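You operate a simulated robot arm through the tools that you are given. There is no shell and no other tool.

You are at the controls of a simulated robot arm. One attempt, no reset.

TASK
Close the blower corner: flow 0, blower and light off, R200 in the teal tray, R75 under the cover.
Fine: don't touch the glass.

Only the result counts: the job must be done as asked and must still hold three seconds after the hand-in. Knocking over, shifting, dropping, spilling or breaking anything else fails it. Lids that push on must go on centred and level and be pressed home; caps that screw on are set level and turned clockwise until they are tight.

THE ROBOT
A 7-joint arm with a two-finger parallel gripper, fixed in place. Base frame: the origin is at the foot of the arm, x ahead of it, y to its left, z up; the work surface is at about z = 0.85. Readings come in m, degrees, newtons and seconds.
Its first joint turns from -166.0 to 166.0 degrees. Payload 3.43 kg.
The TCP is the grasp point between the finger pads, 0.03 m short of the fingertips. In the tool frame z runs along the fingers and y along their closing line. The gripper opens to 0.094 m. The fingers are 0.028 m wide and 0.01 m thick; the gripper's body (0.05 by 0.096 m) begins 0.055 m behind the TCP.
Orientation is that of the tool frame in the base frame, as a unit quaternion [x, y, z, w]. With the fingers straight down and closing along the base's y, the tool's x points along the base's -x, its y along +y and its z along -z.

THE INTERFACE
- The arm moves only by the tool nudge_tool. Its argument "deltas" is a list of rows, each a list of 3 entries, a list of its own where there are three numbers: the shift along the tool's x, y, z in m, then the turn, a rotation vector about the tool's x, y, z in degrees, then the opening, from 0 (shut) to 1 (fully open). In form: [[[dx, dy, dz], [rx, ry, rz], gripper], ...]. A call has 1 to 20 rows; each row shifts and turns the commanded pose from where the row before left it, along the tool's axes as they then stand. Each row takes 0.2 s and may step no farther than 0.05 m and 8.6 degrees from the row before; otherwise, or with a gripper value out of range, the whole call is refused. A pose out of reach is approached as far as the arm can. The call stops where the force on the tool passes 70 N (or 10 N more than at its start, if that is more) or the arm is blocked; 0.2 s more then pass. Each finger travels about 0.045 m/s and halts on what it meets, pressing with about 28 N; the grip force reading is that of the motor and also rises with nothing between the fingers. The clock runs only during rows and for 0.2 s after the last one: add rows that do not move to give the fingers time. The reply holds the time, the measured pose of the TCP, the force on the tool along the base axes, the opening and the grip force, in the units named above and with some noise, with the torque about the TCP (base axes, N m) and any sound that the robot's microphone picked up.
- Cameras (640 x 400 px; columns grow to the right, rows downward): "scene" is fixed at [0.043, 0.5007, 1.6202]; the picture's right is [-0.44, -0.90, 0.00], its down [-0.56, 0.27, -0.78] and it looks along [0.70, -0.34, -0.63] (base axes); focal length 371 px, centre (320, 200). "wrist" rides on the gripper at [0.076, 0.014, -0.103] in the tool frame; the picture's right is [-0.18, 0.98, 0.00], its down [-0.75, -0.14, -0.64] and it looks along [-0.63, -0.12, 0.77] (tool axes); focal length 243 px, centre (320, 200). There is no depth. A picture from a camera that has moved, and an enlarged one, comes with that camera's place and axes in the base frame and with its lens. The place of the scene camera against the robot may be out by one fixed shift of up to 0.025 m in any direction.
- snapshot(camera): a new picture of that camera. No time passes.
- inspect(camera, box): a new picture of the part [left, top, right, bottom] of that camera's present view, enlarged. No time passes.
- close_job(): hands the job in; it is judged then, once.

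Places have to be worked out from the pictures, the camera data and where the tool is seen. Open the gripper and draw the arm clear of the work before you hand the job in, unless the task says otherwise.

The tools are called as a command line: name --argument value ..., lists and objects as JSON in quotes. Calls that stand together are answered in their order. nudge_tool: Moves the arm, as the interface text tells. Its arguments: {"type":"object","properties":{"deltas":{"type":"array","items":{"type":"array"}}},"required":["deltas"]} The other tools are called the same way: snapshot (camera) takes a picture; inspect (camera, box) takes an enlarged picture of a part of a camera's view; close_job () hands the job in.

At the start:

```text
clock: 0.0
eef_pos: [0.6367, 0.0633, 1.1732]
tcp_rot: [0.0, 1.0, 0.0, 0.0]
wrist_force: [-0.8, 0.7, -0.5]
ft_torque: [0.02, 0.02, 0.02]
gripper_width: 0.0942
finger_force: 0.0
```

scene: 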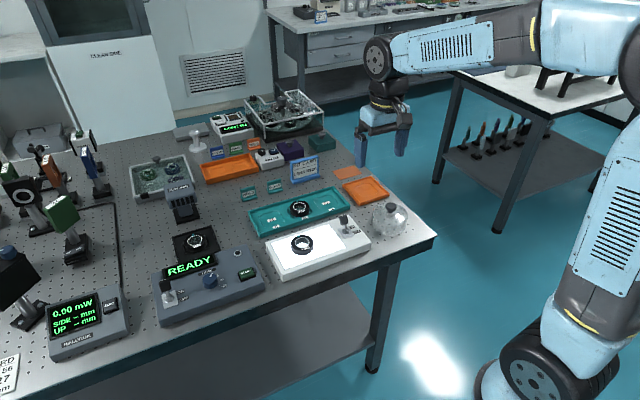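
wrist: 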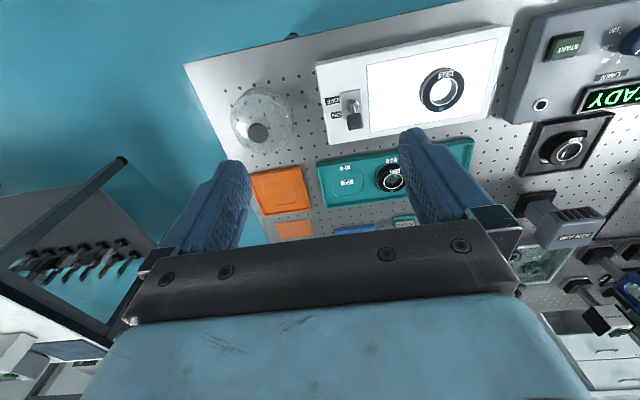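

The pictures show a bench with a light table, a teal tray, a blower/control box and a glass cover. I'll take enlarged views before planning anything.

inspect --camera "scene" --box '[240, 170, 440, 295]'

inspect --camera "scene" --box '[130, 170, 290, 330]'

inspect --camera "scene" --box '[160, 80, 360, 205]'

inspect --camera "wrist" --box '[180, 30, 420, 240]'

inspect --camera "wrist" --box '[400, 0, 640, 200]'

```text
3.20 times, centred on (340, 232) of scene
camera zoom: at [0.043, 0.5007, 1.6202], right [-0.44, -0.9, 0.0], down [-0.56, 0.27, -0.78], along [0.7, -0.34, -0.63], focal length 1188 px, centre (256, 96)
```

zoom: 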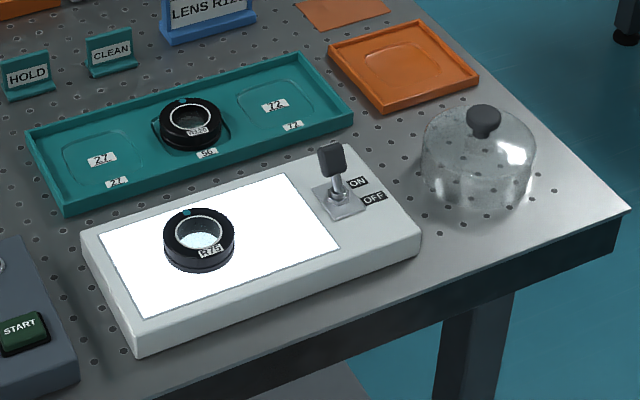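

```text
2.50 times, centred on (210, 250) of scene
camera zoom: at [0.043, 0.5007, 1.6202], right [-0.44, -0.9, 0.0], down [-0.56, 0.27, -0.78], along [0.7, -0.34, -0.63], focal length 928 px, centre (595, 75)
```

zoom: 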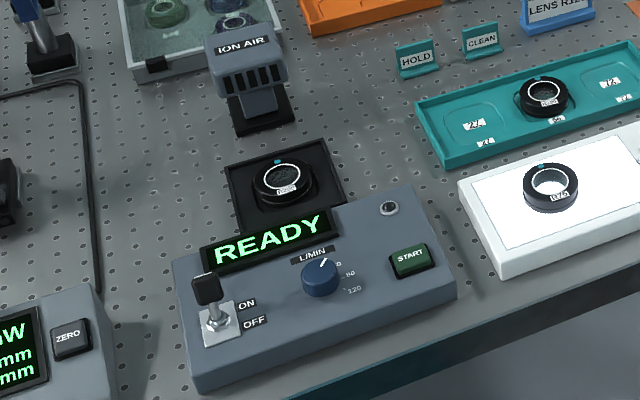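

```text
3.20 times, centred on (260, 142) of scene
camera zoom: at [0.043, 0.5007, 1.6202], right [-0.44, -0.9, 0.0], down [-0.56, 0.27, -0.78], along [0.7, -0.34, -0.63], focal length 1188 px, centre (512, 384)
```

zoom: 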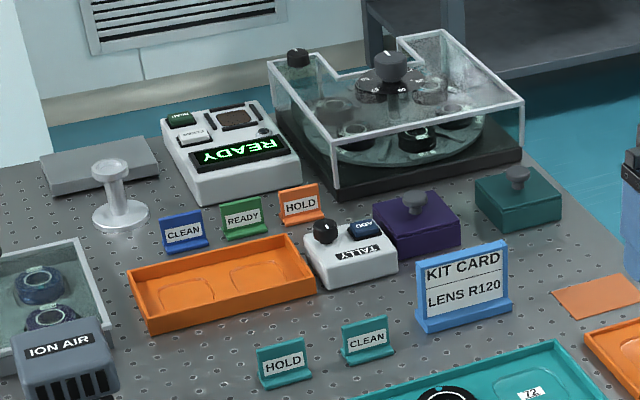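

```text
1.90 times, centred on (300, 135) of wrist
camera zoom: at [0.5599, 0.0778, 1.2766], right [0.18, 0.98, 0.0], down [0.75, -0.14, 0.64], along [0.63, -0.12, -0.77], focal length 462 px, centre (358, 324)
```

zoom: 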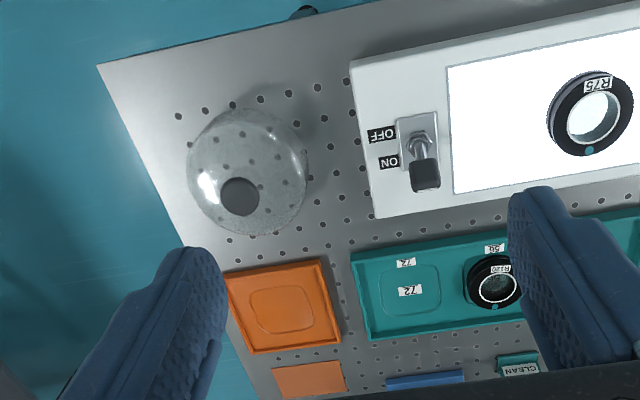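

```text
2.00 times, centred on (520, 100) of wrist
camera zoom: at [0.5599, 0.0778, 1.2766], right [0.18, 0.98, 0.0], down [0.75, -0.14, 0.64], along [0.63, -0.12, -0.77], focal length 485 px, centre (-80, 400)
```

zoom: 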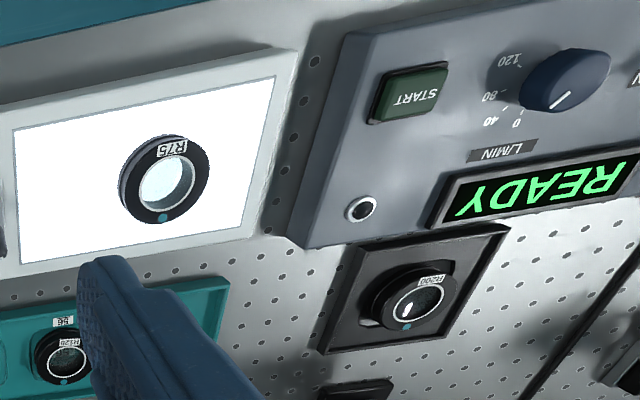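

R200 sits in a black tray below the ionizer head, R75 is on the lit table, and both toggles look ON. I'll slide the tool to the left (base +y) at height to bring the wrist camera over the blower box and R200.

nudge_tool --deltas '[[[0, 0.045, 0], [0, 0, 0], 1], [[0, 0.045, 0], [0, 0, 0], 1], [[0, 0.045, 0], [0, 0, 0], 1], [[0, 0.045, 0], [0, 0, 0], 1], [[0, 0.045, 0], [0, 0, 0], 1], [[0, 0.045, 0], [0, 0, 0], 1], [[0, 0.045, 0], [0, 0, 0], 1], [[0.02, 0.045, 0], [0, 0, 0], 1], [[0.02, 0.045, 0], [0, 0, 0], 1], [[0, 0, 0], [0, 0, 0], 1]]'

snapshot --camera "wrist"

inspect --camera "wrist" --box '[200, 0, 420, 137]'

```text
clock: 2.2
eef_pos: [0.5961, 0.4661, 1.1723]
tcp_rot: [0.001, 1.0, 0.0, 0.0]
wrist_force: [-0.7, 0.0, 0.5]
ft_torque: [-0.01, 0.01, 0.0]
gripper_width: 0.094
finger_force: 0.1
```

```text
taken
camera wrist: at [0.5179, 0.4805, 1.2757], right [0.18, 0.98, 0.0], down [0.75, -0.14, 0.64], along [0.63, -0.12, -0.77], focal length 243 px, centre (320, 200)
```

wrist: 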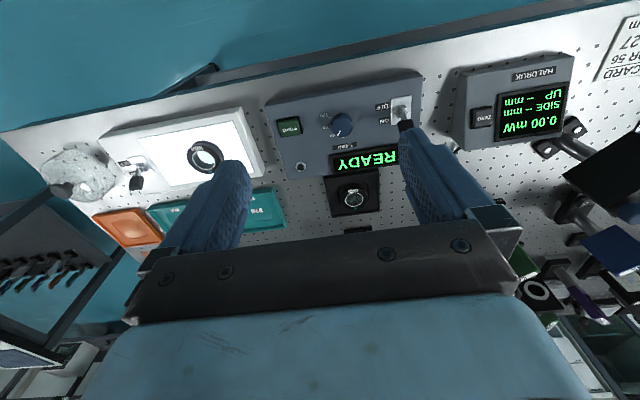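

```text
2.91 times, centred on (310, 68) of wrist
camera zoom: at [0.5179, 0.4805, 1.2757], right [0.18, 0.98, 0.0], down [0.75, -0.14, 0.64], along [0.63, -0.12, -0.77], focal length 706 px, centre (349, 582)
```

zoom: 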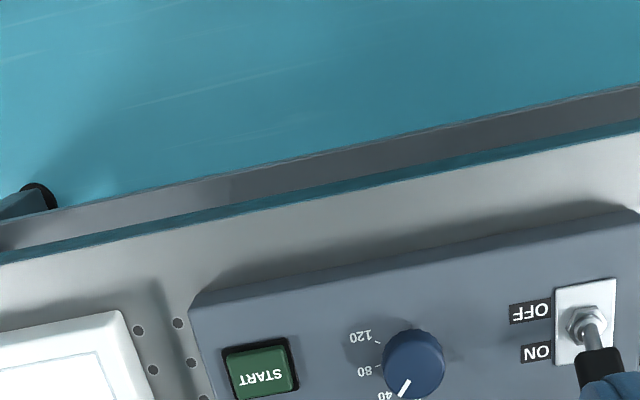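

The blower box is in view. I'll zoom in on the knob, the toggle and R200.

inspect --camera "wrist" --box '[270, 80, 430, 180]'

inspect --camera "wrist" --box '[290, 140, 420, 240]'

inspect --camera "wrist" --box '[30, 90, 290, 260]'

inspect --camera "wrist" --box '[560, 0, 640, 50]'

inspect --camera "scene" --box '[240, 180, 360, 255]'

inspect --camera "scene" --box '[0, 320, 128, 400]'

```text
4.00 times, centred on (350, 130) of wrist
camera zoom: at [0.5179, 0.4805, 1.2757], right [0.18, 0.98, 0.0], down [0.75, -0.14, 0.64], along [0.63, -0.12, -0.77], focal length 970 px, centre (200, 480)
```

zoom: 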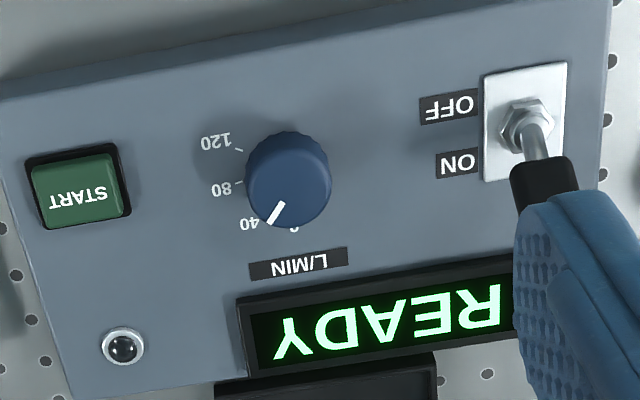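

```text
4.00 times, centred on (355, 190) of wrist
camera zoom: at [0.5179, 0.4805, 1.2757], right [0.18, 0.98, 0.0], down [0.75, -0.14, 0.64], along [0.63, -0.12, -0.77], focal length 970 px, centre (180, 240)
```

zoom: 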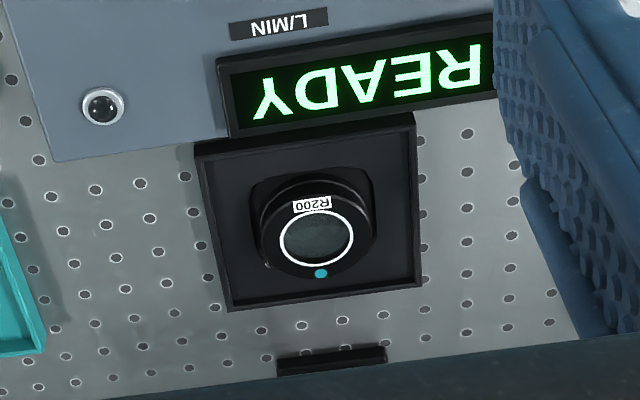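

```text
2.35 times, centred on (160, 175) of wrist
camera zoom: at [0.5179, 0.4805, 1.2757], right [0.18, 0.98, 0.0], down [0.75, -0.14, 0.64], along [0.63, -0.12, -0.77], focal length 571 px, centre (696, 259)
```

zoom: 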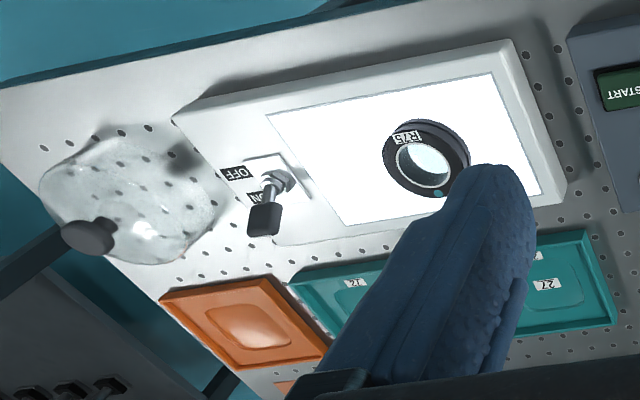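

```text
8.00 times, centred on (600, 25) of wrist
camera zoom: at [0.5179, 0.4805, 1.2757], right [0.18, 0.98, 0.0], down [0.75, -0.14, 0.64], along [0.63, -0.12, -0.77], focal length 1941 px, centre (-1920, 1600)
```

zoom: 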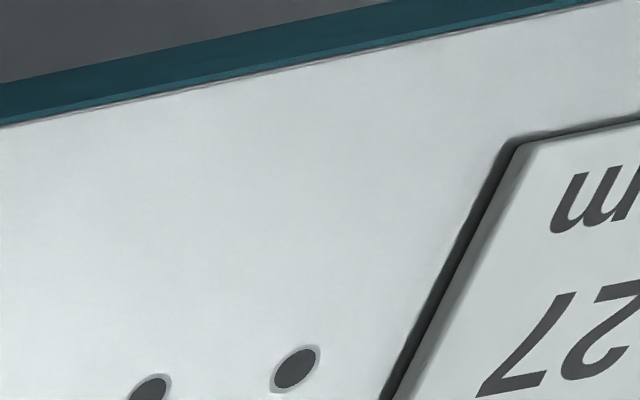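

```text
5.33 times, centred on (300, 218) of scene
camera zoom: at [0.043, 0.5007, 1.6202], right [-0.44, -0.9, 0.0], down [-0.56, 0.27, -0.78], along [0.7, -0.34, -0.63], focal length 1981 px, centre (427, 107)
```

zoom: 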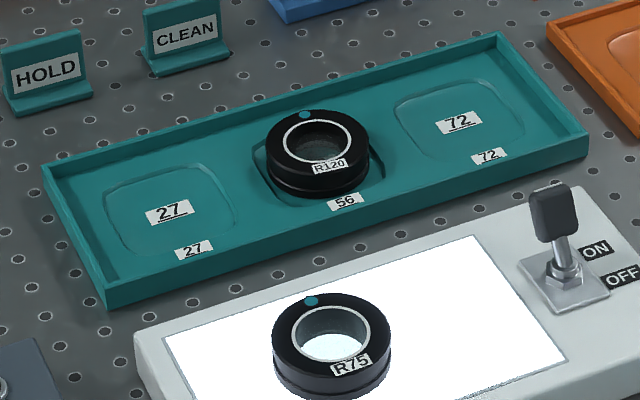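

```text
5.00 times, centred on (64, 360) of scene
camera zoom: at [0.043, 0.5007, 1.6202], right [-0.44, -0.9, 0.0], down [-0.56, 0.27, -0.78], along [0.7, -0.34, -0.63], focal length 1857 px, centre (1600, -600)
```

zoom: 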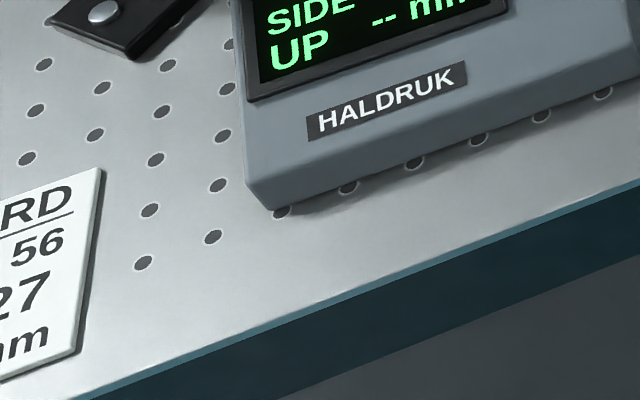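

The knob's line stands between 0 and 40, and R200 sits in the slot of a black tray. A card on the far left shows numbers that match the teal slots (27, 56), so I'll turn the tool to read it.

nudge_tool --deltas '[[[0, 0.04, 0], [0, 0, -8], 1], [[0, 0.04, 0], [0, 0, -8], 1], [[0, 0.04, 0], [0, 0, -8], 1], [[0, 0, 0], [0, 0, 0], 1]]'

snapshot --camera "wrist"

snapshot --camera "scene"

```text
clock: 3.2
eef_pos: [0.5791, 0.5855, 1.1724]
tcp_rot: [-0.209, 0.978, 0.001, -0.001]
wrist_force: [-0.8, -1.0, -0.1]
ft_torque: [0.02, -0.01, 0.03]
gripper_width: 0.0941
finger_force: 0.1
```

```text
taken
camera wrist: at [0.5028, 0.5684, 1.2761], right [-0.23, 0.97, 0.0], down [0.75, 0.18, 0.64], along [0.62, 0.15, -0.77], focal length 243 px, centre (320, 200)
```

wrist: 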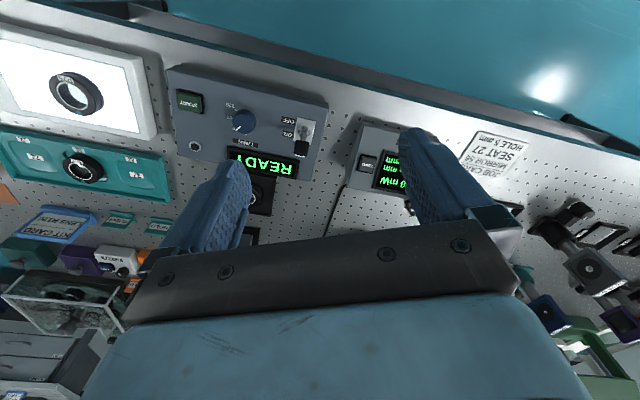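

```text
taken
```

scene: 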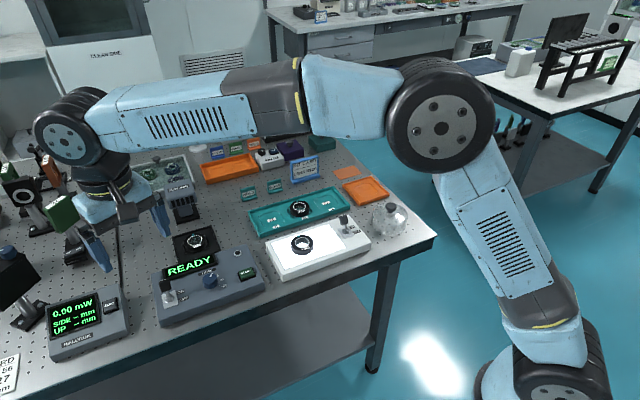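

inspect --camera "wrist" --box '[440, 120, 560, 195]'

inspect --camera "wrist" --box '[160, 60, 340, 180]'

inspect --camera "wrist" --box '[0, 20, 200, 250]'

```text
5.33 times, centred on (500, 158) of wrist
camera zoom: at [0.5028, 0.5684, 1.2761], right [-0.23, 0.97, 0.0], down [0.75, 0.18, 0.64], along [0.62, 0.15, -0.77], focal length 1294 px, centre (-640, 427)
```

zoom: 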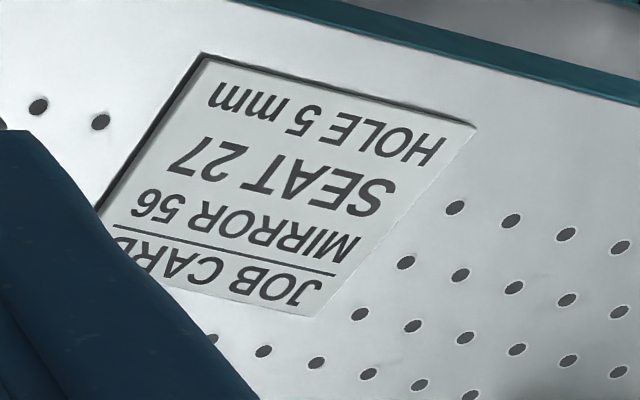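

```text
3.33 times, centred on (250, 120) of wrist
camera zoom: at [0.5028, 0.5684, 1.2761], right [-0.23, 0.97, 0.0], down [0.75, 0.18, 0.64], along [0.62, 0.15, -0.77], focal length 809 px, centre (553, 467)
```

zoom: 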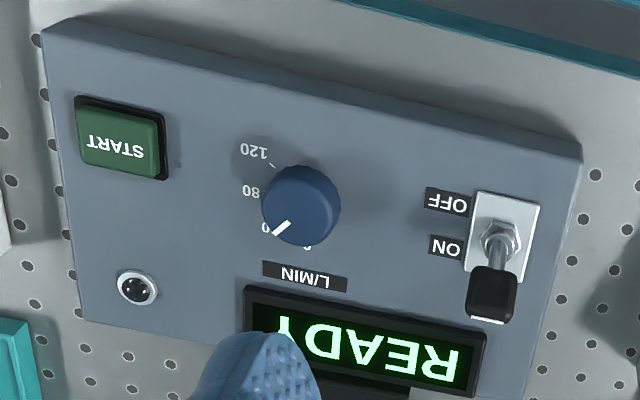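

```text
1.74 times, centred on (100, 135) of wrist
camera zoom: at [0.5028, 0.5684, 1.2761], right [-0.23, 0.97, 0.0], down [0.75, 0.18, 0.64], along [0.62, 0.15, -0.77], focal length 422 px, centre (703, 313)
```

zoom: 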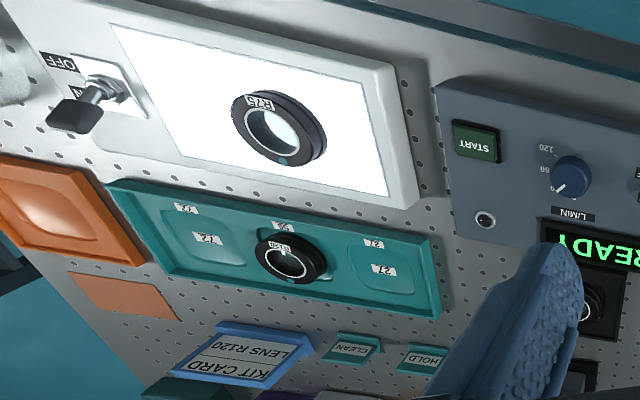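

The card belongs to a different job (a mirror), so it doesn't affect this one. Next I'll square the tool again and come down above the flow knob, which I put at about (0.664, 0.489), for a close view.

nudge_tool --deltas '[[[0, 0, 0], [0, 0, 8], 1], [[0, 0, 0], [0, 0, 8], 1], [[0, 0, 0], [0, 0, 8], 1], [[-0.03, -0.033, 0.02], [0, 0, 0], 1], [[-0.03, -0.033, 0.03], [0, 0, 0], 1], [[-0.025, -0.03, 0.03], [0, 0, 0], 1], [[0, 0, 0.04], [0, 0, 0], 1], [[0, 0, 0], [0, 0, 0], 1]]'

snapshot --camera "wrist"

inspect --camera "wrist" --box '[220, 40, 420, 190]'

```text
refused: row 5 steps farther than a row can; nothing moved
```

```text
taken
camera wrist: at [0.5028, 0.5684, 1.2761], right [-0.23, 0.97, 0.0], down [0.75, 0.18, 0.64], along [0.62, 0.15, -0.77], focal length 243 px, centre (320, 200)
```

wrist: 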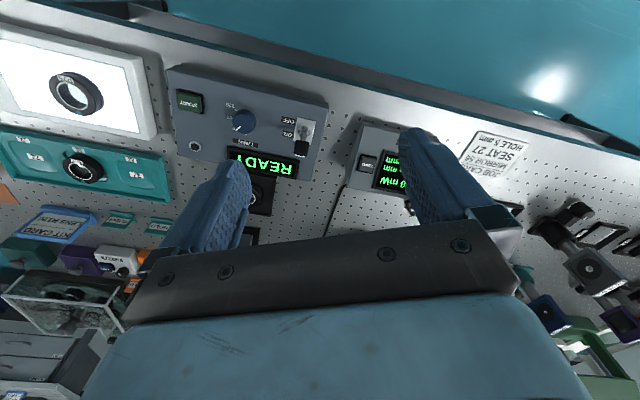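

```text
2.67 times, centred on (320, 115) of wrist
camera zoom: at [0.5028, 0.5684, 1.2761], right [-0.23, 0.97, 0.0], down [0.75, 0.18, 0.64], along [0.62, 0.15, -0.77], focal length 647 px, centre (320, 427)
```

zoom: 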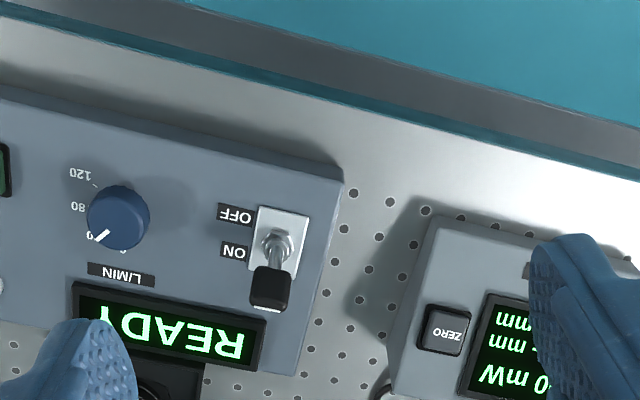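

The call was refused because one row stepped too far. I'll send the same move again in smaller steps.

nudge_tool --deltas '[[[0, 0, 0], [0, 0, 8], 1], [[0, 0, 0], [0, 0, 8], 1], [[0, 0, 0], [0, 0, 8], 1], [[-0.03, -0.033, 0], [0, 0, 0], 1], [[-0.03, -0.033, 0], [0, 0, 0], 1], [[-0.025, -0.03, 0], [0, 0, 0], 1], [[0, 0, 0.04], [0, 0, 0], 1], [[0, 0, 0.04], [0, 0, 0], 1], [[0, 0, 0.04], [0, 0, 0], 1], [[0, 0, 0], [0, 0, 0], 1]]'

snapshot --camera "wrist"

inspect --camera "wrist" --box '[220, 40, 420, 190]'

snapshot --camera "scene"

```text
clock: 5.4
eef_pos: [0.6655, 0.4905, 1.0553]
tcp_rot: [-0.001, 1.0, 0.001, 0.0]
wrist_force: [0.0, -0.2, 0.4]
ft_torque: [0.02, 0.01, -0.03]
gripper_width: 0.094
finger_force: 0.0
```

```text
taken
camera wrist: at [0.589, 0.5063, 1.1587], right [0.18, 0.98, 0.0], down [0.75, -0.14, 0.64], along [0.63, -0.12, -0.77], focal length 243 px, centre (320, 200)
```

wrist: 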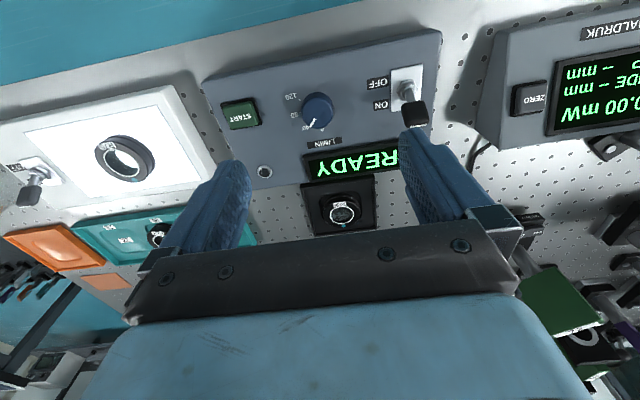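

```text
2.67 times, centred on (320, 115) of wrist
camera zoom: at [0.589, 0.5063, 1.1587], right [0.18, 0.98, 0.0], down [0.75, -0.14, 0.64], along [0.63, -0.12, -0.77], focal length 647 px, centre (320, 427)
```

zoom: 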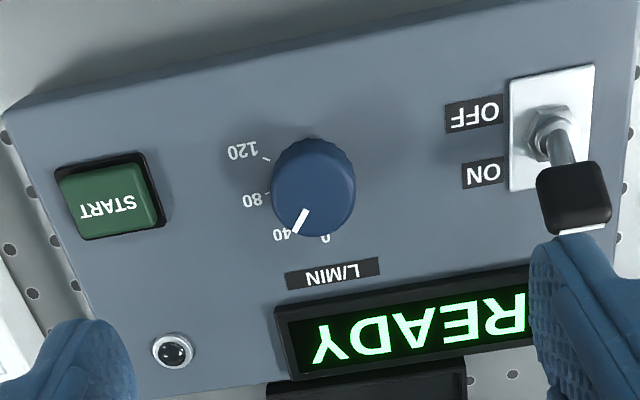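

```text
taken
```

scene: 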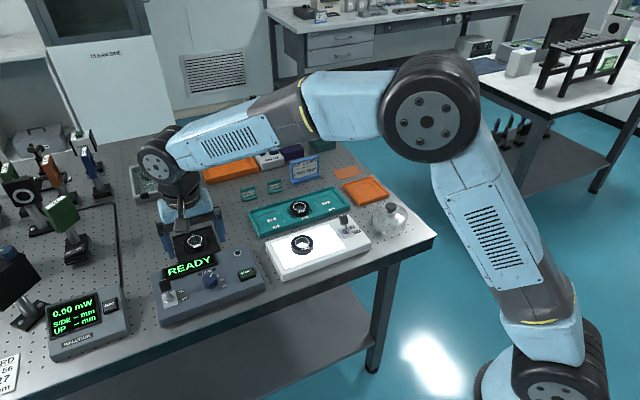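

Using the wrist views together, the knob top is at about (0.681, 0.487, 0.90), so I need to go roughly 1.5 cm farther in x. Before gripping it I'll check from the scene camera whether the box panel slopes.

inspect --camera "scene" --box '[140, 230, 280, 330]'

inspect --camera "wrist" --box '[290, 80, 350, 150]'

```text
4.00 times, centred on (210, 280) of scene
camera zoom: at [0.043, 0.5007, 1.6202], right [-0.44, -0.9, 0.0], down [-0.56, 0.27, -0.78], along [0.7, -0.34, -0.63], focal length 1486 px, centre (760, -120)
```

zoom: 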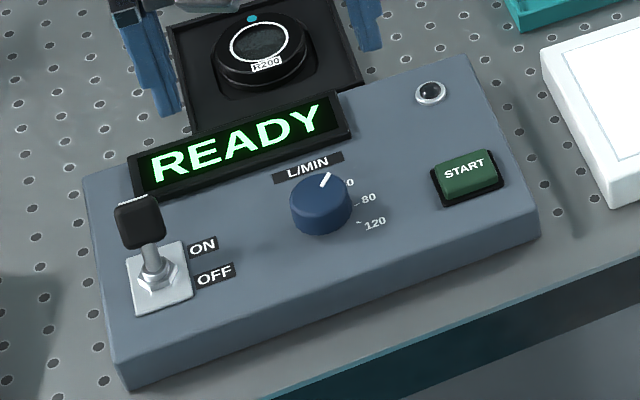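

```text
5.71 times, centred on (320, 115) of wrist
camera zoom: at [0.589, 0.5063, 1.1587], right [0.18, 0.98, 0.0], down [0.75, -0.14, 0.64], along [0.63, -0.12, -0.77], focal length 1386 px, centre (320, 686)
```

zoom: 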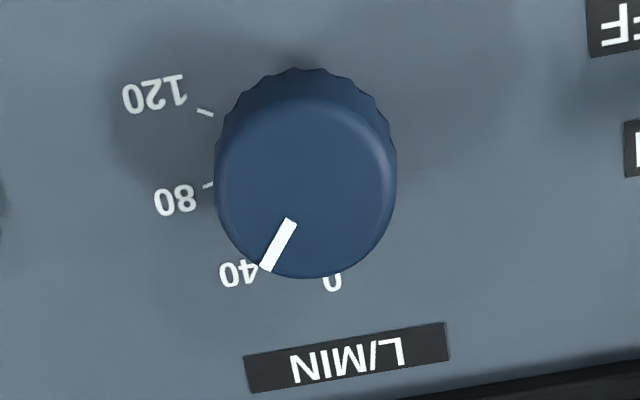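

The panel looks flat. The pointer is about 39° clockwise of the "0" mark as seen from above, which puts it at 40. I'll centre over the knob at about (0.681, 0.487), narrow the fingers and come down to just above it to check.

nudge_tool --deltas '[[[-0.0155, -0.004, 0], [0, 0, 0], 0.7], [[0, 0, 0.03], [0, 0, 0], 0.7], [[0, 0, 0.03], [0, 0, 0], 0.7], [[0, 0, 0.03], [0, 0, 0], 0.7], [[0, 0, 0.01], [0, 0, 0], 0.7], [[0, 0, 0], [0, 0, 0], 0.7]]'

snapshot --camera "wrist"

inspect --camera "scene" --box '[140, 220, 280, 320]'

```text
clock: 6.8
eef_pos: [0.6808, 0.4871, 0.9528]
tcp_rot: [-0.001, 1.0, -0.001, 0.0]
wrist_force: [-0.1, 0.4, 0.0]
ft_torque: [0.01, -0.01, 0.03]
gripper_width: 0.0658
finger_force: 0.0
```

```text
taken
camera wrist: at [0.6031, 0.5024, 1.0565], right [0.18, 0.98, 0.0], down [0.75, -0.14, 0.64], along [0.63, -0.12, -0.77], focal length 243 px, centre (320, 200)
```

wrist: 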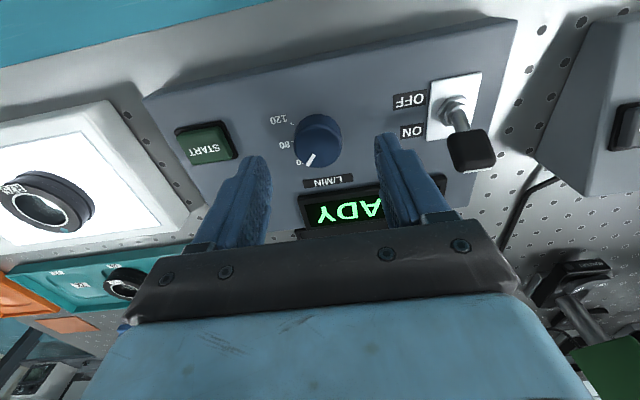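

```text
4.00 times, centred on (210, 270) of scene
camera zoom: at [0.043, 0.5007, 1.6202], right [-0.44, -0.9, 0.0], down [-0.56, 0.27, -0.78], along [0.7, -0.34, -0.63], focal length 1486 px, centre (760, -80)
```

zoom: 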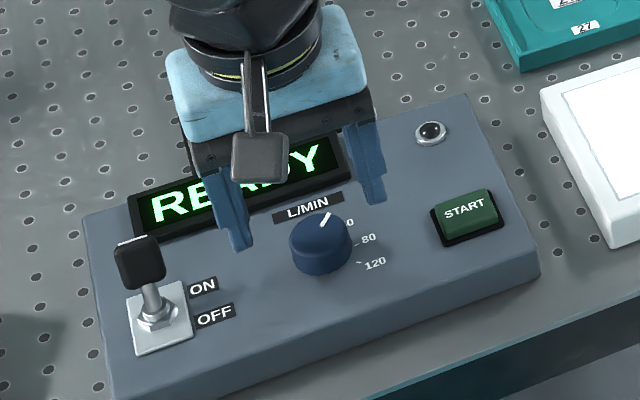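

inspect --camera "wrist" --box '[230, 90, 410, 210]'

```text
3.33 times, centred on (320, 150) of wrist
camera zoom: at [0.6031, 0.5024, 1.0565], right [0.18, 0.98, 0.0], down [0.75, -0.14, 0.64], along [0.63, -0.12, -0.77], focal length 809 px, centre (320, 367)
```

zoom: 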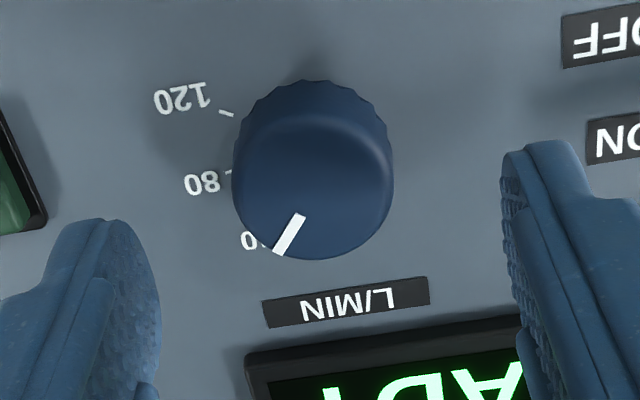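

The knob top triangulates to about (0.679, 0.487, 0.905) and the panel to z≈0.885. I'll lower the tips to about 0.890, straddling the knob, and close on it.

nudge_tool --deltas '[[[0.0015, 0, 0.015], [0, 0, 0], 0.7], [[0, 0, 0.013], [0, 0, 0], 0.7], [[0, 0, 0.005], [0, 0, 0], 0.7], [[0, 0, 0], [0, 0, 0], 0.7]]'

nudge_tool --deltas '[[[0, 0, 0], [0, 0, 0], 0.2], [[0, 0, 0], [0, 0, 0], 0.2], [[0, 0, 0], [0, 0, 0], 0.2], [[0, 0, 0], [0, 0, 0], 0.2]]'

inspect --camera "wrist" --box '[230, 90, 410, 210]'

```text
clock: 7.8
eef_pos: [0.6777, 0.4866, 0.9217]
tcp_rot: [-0.001, 1.0, 0.0, 0.0]
wrist_force: [-0.9, -0.9, -0.5]
ft_torque: [-0.01, 0.0, 0.0]
gripper_width: 0.066
finger_force: 0.0
```

```text
clock: 8.8
eef_pos: [0.6803, 0.4859, 0.9213]
tcp_rot: [0.0, 1.0, -0.001, -0.001]
wrist_force: [-0.8, -14.1, 1.1]
ft_torque: [-0.5, 0.02, -0.09]
gripper_width: 0.0335
finger_force: 45.2
```

```text
3.33 times, centred on (320, 150) of wrist
camera zoom: at [0.6017, 0.5007, 1.0245], right [0.18, 0.98, 0.0], down [0.75, -0.14, 0.64], along [0.63, -0.12, -0.77], focal length 809 px, centre (320, 367)
```

zoom: 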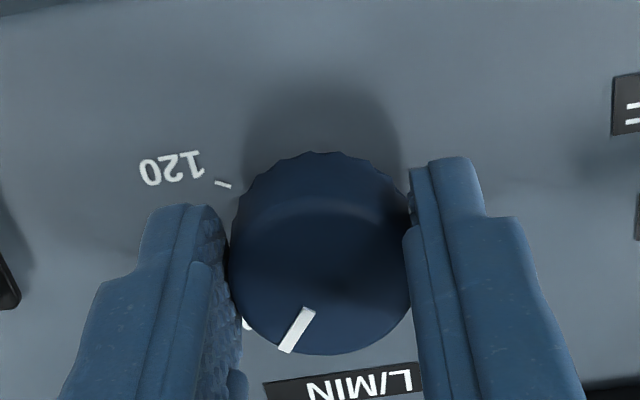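

The knob is gripped at 0.0335 m. I'll relieve the small side load and turn it 38° counter-clockwise as seen from above, toward 0.

nudge_tool --deltas '[[[0, -0.001, 0], [0, 0, 0], 0.2], [[0, 0, 0], [0, 0, -6], 0.2], [[0, 0, 0], [0, 0, -6], 0.2], [[0, 0, 0], [0, 0, -6], 0.2], [[0, 0, 0], [0, 0, -6], 0.2], [[0, 0, 0], [0, 0, -7], 0.2], [[0, 0, 0], [0, 0, -7], 0.2], [[0, 0, 0], [0, 0, 0], 0.2]]'

snapshot --camera "wrist"

inspect --camera "wrist" --box '[230, 90, 410, 210]'

inspect --camera "scene" --box '[140, 220, 280, 320]'

```text
clock: 10.6
eef_pos: [0.678, 0.484, 0.9214]
tcp_rot: [-0.326, 0.945, 0.0, -0.001]
wrist_force: [-2.0, -18.4, 11.1]
ft_torque: [-0.38, -0.01, -0.05]
gripper_width: 0.0337
finger_force: 45.6
```

```text
taken
camera wrist: at [0.6098, 0.4486, 1.0244], right [-0.46, 0.89, 0.0], down [0.68, 0.35, 0.64], along [0.57, 0.3, -0.77], focal length 243 px, centre (320, 200)
```

wrist: 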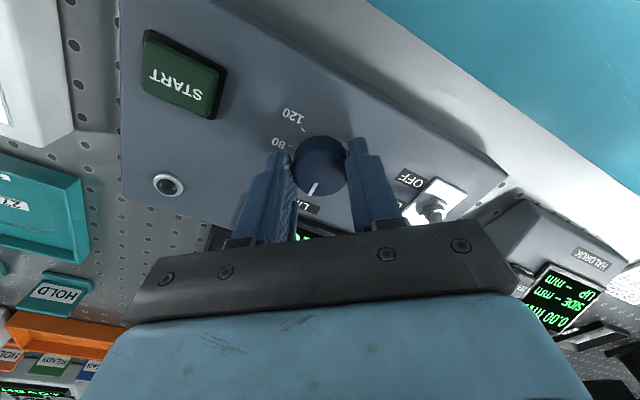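

```text
3.33 times, centred on (320, 150) of wrist
camera zoom: at [0.6098, 0.4486, 1.0244], right [-0.46, 0.89, 0.0], down [0.68, 0.35, 0.64], along [0.57, 0.3, -0.77], focal length 809 px, centre (320, 367)
```

zoom: 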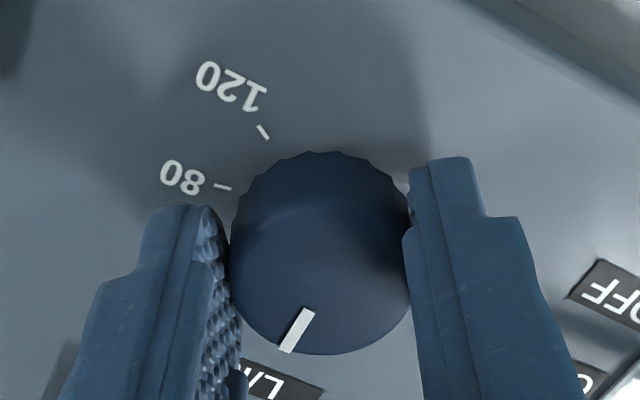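

```text
4.00 times, centred on (210, 270) of scene
camera zoom: at [0.043, 0.5007, 1.6202], right [-0.44, -0.9, 0.0], down [-0.56, 0.27, -0.78], along [0.7, -0.34, -0.63], focal length 1486 px, centre (760, -80)
```

zoom: 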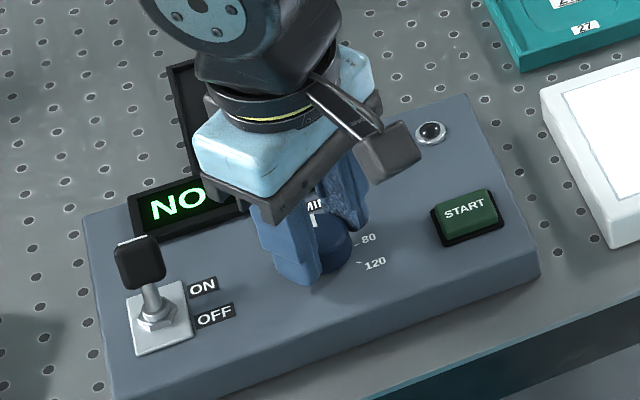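

The display now starts with "NO", probably NO FLOW, and the knob turned along with the grip. I'll open, lift straight up, turn back and check the pointer.

nudge_tool --deltas '[[[0, 0, 0], [0, 0, 0], 0.7], [[0, 0, 0], [0, 0, 0], 0.7], [[0, 0, 0], [0, 0, 0], 0.7], [[0, 0, -0.03], [0, 0, 0], 0.7], [[0, 0, -0.04], [0, 0, 0], 0.7], [[0, 0, -0.04], [0, 0, 8], 0.7], [[0, 0, -0.02], [0, 0, 8], 0.7], [[0, 0, 0], [0, 0, 8], 0.7], [[0, 0, 0], [0, 0, 8], 0.7], [[0, 0, 0], [0, 0, 6], 0.7], [[0, 0, 0], [0, 0, 0], 0.7]]'

snapshot --camera "wrist"

inspect --camera "wrist" --box '[280, 80, 370, 170]'

inspect --camera "scene" --box '[140, 220, 280, 320]'

```text
clock: 13.0
eef_pos: [0.6794, 0.4858, 1.0514]
tcp_rot: [0.0, 1.0, 0.0, 0.0]
wrist_force: [0.6, 0.5, -0.2]
ft_torque: [0.01, 0.0, 0.02]
gripper_width: 0.0658
finger_force: 0.0
```

```text
taken
camera wrist: at [0.6021, 0.5005, 1.1542], right [0.18, 0.98, 0.0], down [0.75, -0.14, 0.64], along [0.63, -0.12, -0.77], focal length 243 px, centre (320, 200)
```

wrist: 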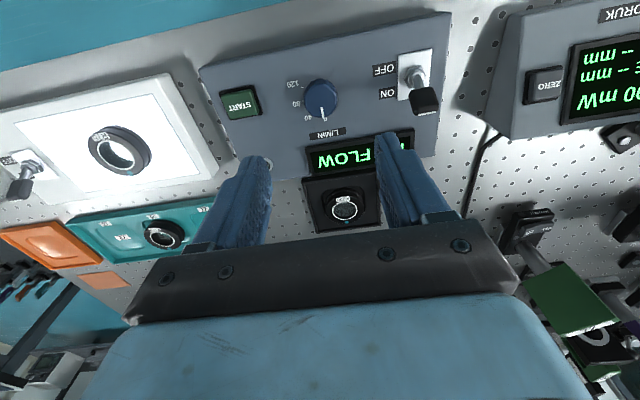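

```text
4.44 times, centred on (325, 125) of wrist
camera zoom: at [0.6021, 0.5005, 1.1542], right [0.18, 0.98, 0.0], down [0.75, -0.14, 0.64], along [0.63, -0.12, -0.77], focal length 1078 px, centre (298, 533)
```

zoom: 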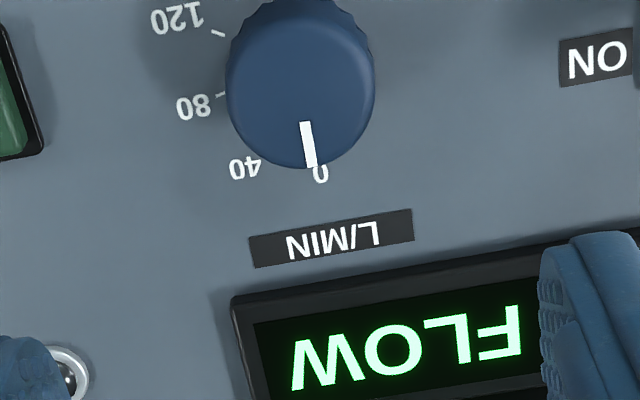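

```text
4.00 times, centred on (210, 270) of scene
camera zoom: at [0.043, 0.5007, 1.6202], right [-0.44, -0.9, 0.0], down [-0.56, 0.27, -0.78], along [0.7, -0.34, -0.63], focal length 1486 px, centre (760, -80)
```

zoom: 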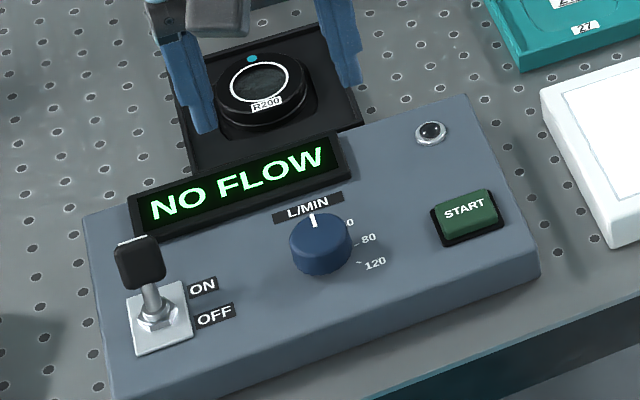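

The display reads NO FLOW, but the pointer still seems about 3° short of the 0 mark. I'll grip the knob again and nudge it 4° more in the same direction.

nudge_tool --deltas '[[[0, 0, 0.04], [0, 0, 0], 0.7], [[0, 0, 0.04], [0, 0, 0], 0.7], [[0, 0, 0.035], [0, 0, 0], 0.7], [[0, 0, 0.015], [0, 0, 0], 0.7], [[0, 0, 0], [0, 0, 0], 0.2], [[0, 0, 0], [0, 0, 0], 0.2], [[0, 0, 0], [0, 0, 0], 0.2], [[0, 0, 0], [0, 0, 0], 0.2], [[0, 0, 0], [0, 0, -2], 0.2], [[0, 0, 0], [0, 0, -2], 0.2], [[0, 0, 0], [0, 0, 0], 0.2]]'

nudge_tool --deltas '[[[0, 0, 0], [0, 0, 0], 0.7], [[0, 0, 0], [0, 0, 0], 0.7], [[0, 0, 0], [0, 0, 0], 0.7], [[0, 0, -0.03], [0, 0, 0], 0.7], [[0, 0, -0.04], [0, 0, 0], 0.7], [[0, 0, -0.04], [0, 0, 4], 0.7], [[0, 0, -0.02], [0, 0, 0], 0.7], [[0, 0, 0], [0, 0, 0], 0.7]]'

inspect --camera "wrist" --box '[280, 80, 370, 170]'

inspect --camera "wrist" --box '[360, 20, 460, 140]'

```text
clock: 15.4
eef_pos: [0.6782, 0.4852, 0.921]
tcp_rot: [-0.036, 0.999, 0.0, 0.0]
wrist_force: [-2.1, -8.3, 2.7]
ft_torque: [-0.68, 0.21, -0.54]
gripper_width: 0.0334
finger_force: 45.7
```

```text
clock: 17.2
eef_pos: [0.679, 0.4842, 1.0501]
tcp_rot: [0.001, 1.0, 0.0, 0.0]
wrist_force: [0.3, -0.4, 0.5]
ft_torque: [-0.02, 0.03, -0.02]
gripper_width: 0.0659
finger_force: 0.0
```

```text
4.44 times, centred on (325, 125) of wrist
camera zoom: at [0.6015, 0.4995, 1.1532], right [0.18, 0.98, 0.0], down [0.75, -0.14, 0.64], along [0.63, -0.12, -0.77], focal length 1078 px, centre (298, 533)
```

zoom: 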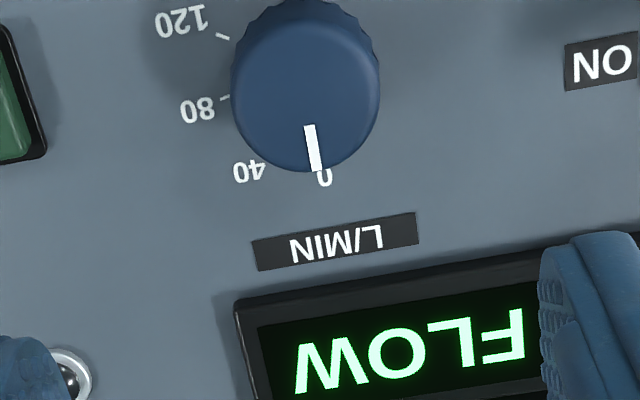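

```text
3.33 times, centred on (410, 80) of wrist
camera zoom: at [0.6015, 0.4995, 1.1532], right [0.18, 0.98, 0.0], down [0.75, -0.14, 0.64], along [0.63, -0.12, -0.77], focal length 809 px, centre (20, 600)
```

zoom: 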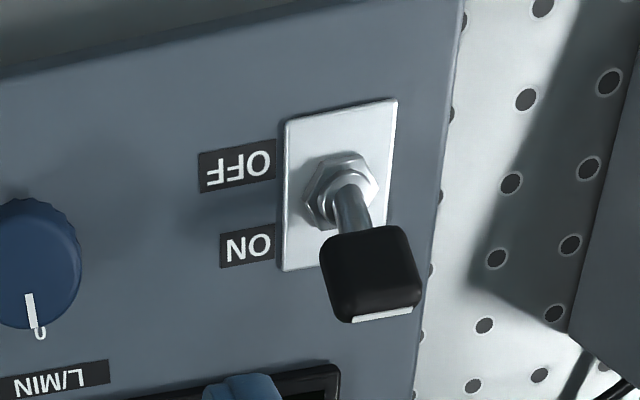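

The last turn met firm resistance (0.54 N·m), so the knob is against its stop at 0. The blower paddle is at about (0.692, 0.584, 0.922), leaning toward +x (ON). I'll close the fingers, move beyond it at x≈0.74 and lower the tips to about z 0.918.

nudge_tool --deltas '[[[-0.01, 0.034, 0], [0, 0, 0], 0], [[-0.02, 0.034, 0], [0, 0, 0], 0], [[-0.03, 0.033, 0], [0, 0, 0], 0], [[0, 0, 0.03], [0, 0, 0], 0], [[0, 0, 0.03], [0, 0, 0], 0], [[0, 0, 0], [0, 0, 0], 0]]'

snapshot --camera "wrist"

inspect --camera "scene" --box '[130, 220, 250, 320]'

```text
clock: 18.6
eef_pos: [0.738, 0.5861, 0.991]
tcp_rot: [-0.001, 1.0, 0.0, 0.0]
wrist_force: [0.6, -0.4, -0.1]
ft_torque: [0.05, -0.01, 0.03]
gripper_width: 0.0001
finger_force: 27.8
```

```text
taken
camera wrist: at [0.6608, 0.6009, 1.0941], right [0.18, 0.98, 0.0], down [0.75, -0.14, 0.64], along [0.63, -0.12, -0.77], focal length 243 px, centre (320, 200)
```

wrist: 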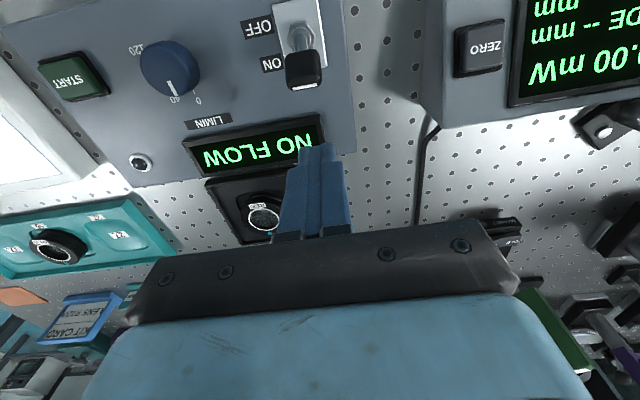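

```text
4.00 times, centred on (190, 270) of scene
camera zoom: at [0.043, 0.5007, 1.6202], right [-0.44, -0.9, 0.0], down [-0.56, 0.27, -0.78], along [0.7, -0.34, -0.63], focal length 1486 px, centre (840, -80)
```

zoom: 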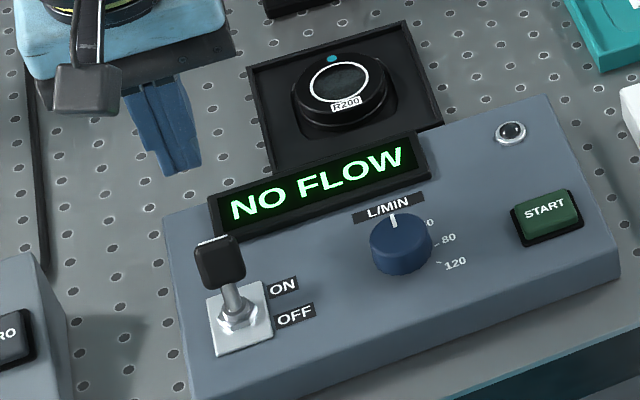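

The fingers are clear of the paddle on the +x side and its position is confirmed. I'll lower to tips at z≈0.917 and push the paddle toward −x (OFF) in small steps.

nudge_tool --deltas '[[[0, 0, 0.025], [0, 0, 0], 0], [[0, 0, 0.02], [0, 0, 0], 0], [[0, 0, 0], [0, 0, 0], 0]]'

nudge_tool --deltas '[[[0.01, 0, 0], [0, 0, 0], 0], [[0.008, 0, 0], [0, 0, 0], 0], [[0.008, 0, 0], [0, 0, 0], 0], [[0.008, 0, 0], [0, 0, 0], 0], [[0.008, 0, 0], [0, 0, 0], 0], [[0.006, 0, 0], [0, 0, 0], 0], [[0, 0, 0], [0, 0, 0], 0]]'

inspect --camera "scene" --box '[130, 220, 250, 320]'

snapshot --camera "wrist"

```text
clock: 19.4
eef_pos: [0.7364, 0.5873, 0.9467]
tcp_rot: [0.0, 1.0, 0.0, 0.0]
wrist_force: [-1.0, 0.4, -0.6]
ft_torque: [-0.02, 0.02, 0.0]
gripper_width: 0.0002
finger_force: 28.1
```

```text
clock: 21.0
eef_pos: [0.6913, 0.585, 0.9461]
tcp_rot: [0.0, 1.0, 0.0, 0.0]
wrist_force: [-0.3, 0.4, -0.2]
ft_torque: [0.0, -0.02, 0.0]
gripper_width: 0.0003
finger_force: 28.1
```

```text
4.00 times, centred on (190, 270) of scene
camera zoom: at [0.043, 0.5007, 1.6202], right [-0.44, -0.9, 0.0], down [-0.56, 0.27, -0.78], along [0.7, -0.34, -0.63], focal length 1486 px, centre (840, -80)
```

zoom: 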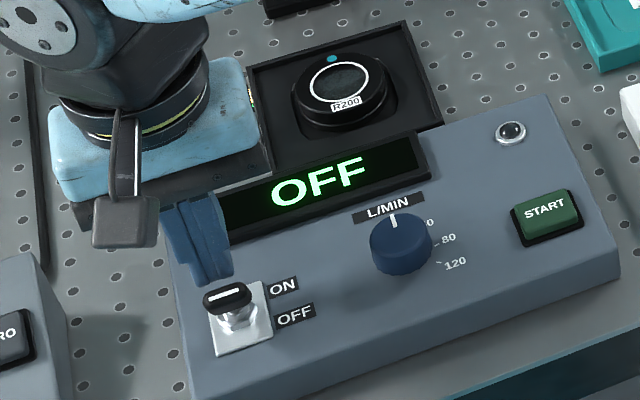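

```text
taken
camera wrist: at [0.614, 0.6012, 1.0489], right [0.18, 0.98, 0.0], down [0.75, -0.14, 0.64], along [0.63, -0.12, -0.77], focal length 243 px, centre (320, 200)
```

wrist: 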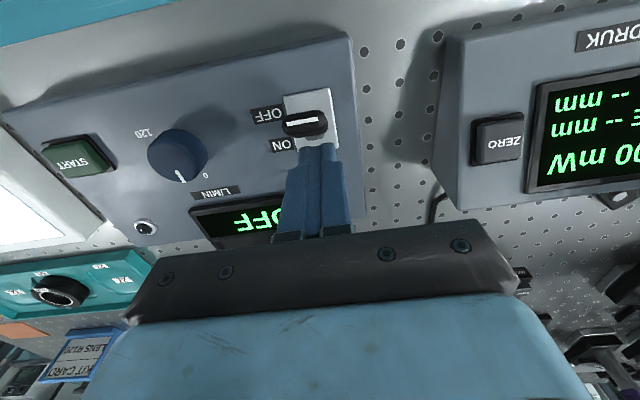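

The display reads OFF and the paddle has flipped. Now I'll lift clear, open the fingers and move over R200 in the black tray for a close look.

nudge_tool --deltas '[[[0, 0, -0.04], [0, 0, 0], 0], [[0, 0, -0.04], [0, 0, 0], 0.5], [[0, 0, -0.04], [0, 0, 0], 0.85], [[-0.03, -0.03, 0], [0, 0, 0], 0.85], [[-0.03, -0.03, 0], [0, 0, 0], 0.85], [[-0.03, -0.03, 0], [0, 0, 0], 0.85], [[-0.02, -0.003, 0], [0, 0, 0], 0.85], [[0, 0, 0], [0, 0, 0], 0.85]]'

snapshot --camera "wrist"

inspect --camera "wrist" --box '[240, 60, 420, 190]'

inspect --camera "scene" --box '[130, 150, 260, 280]'

```text
clock: 22.8
eef_pos: [0.802, 0.493, 1.0657]
tcp_rot: [-0.001, 1.0, 0.0, -0.002]
wrist_force: [-0.1, -0.1, 0.1]
ft_torque: [0.03, 0.02, -0.04]
gripper_width: 0.0801
finger_force: 0.0
```

```text
taken
camera wrist: at [0.7248, 0.508, 1.1696], right [0.18, 0.98, 0.0], down [0.75, -0.14, 0.64], along [0.63, -0.12, -0.77], focal length 243 px, centre (320, 200)
```

wrist: 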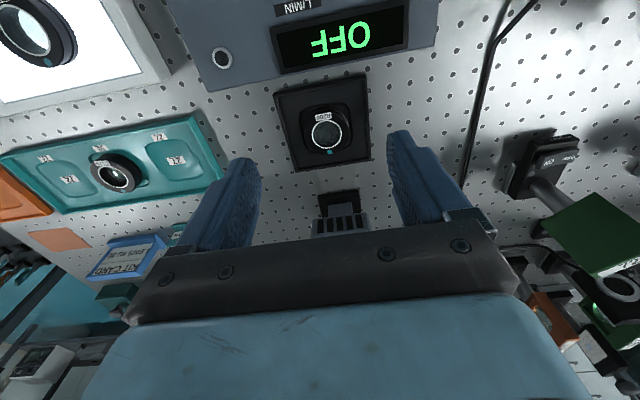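

```text
3.08 times, centred on (330, 125) of wrist
camera zoom: at [0.7248, 0.508, 1.1696], right [0.18, 0.98, 0.0], down [0.75, -0.14, 0.64], along [0.63, -0.12, -0.77], focal length 746 px, centre (289, 431)
```

zoom: 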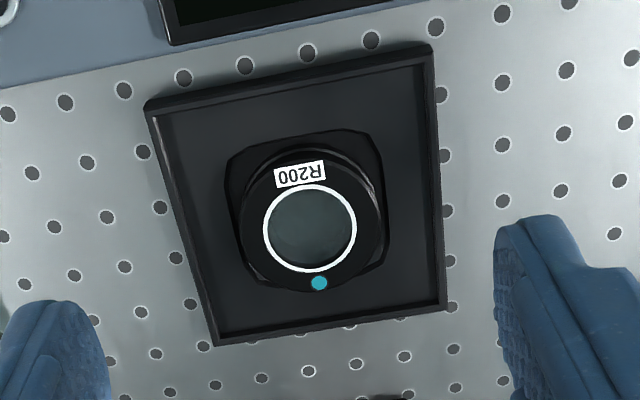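

```text
3.08 times, centred on (195, 215) of scene
camera zoom: at [0.043, 0.5007, 1.6202], right [-0.44, -0.9, 0.0], down [-0.56, 0.27, -0.78], along [0.7, -0.34, -0.63], focal length 1143 px, centre (705, 154)
```

zoom: 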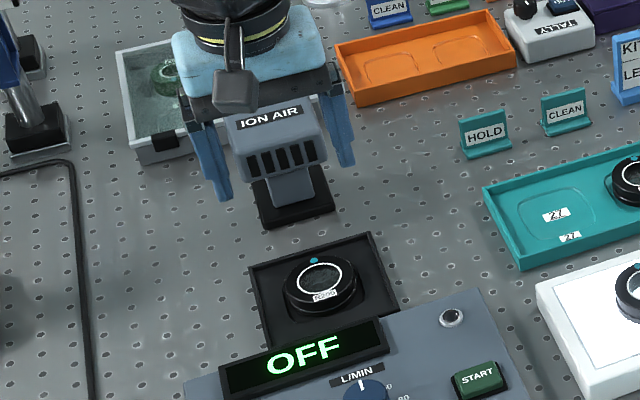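

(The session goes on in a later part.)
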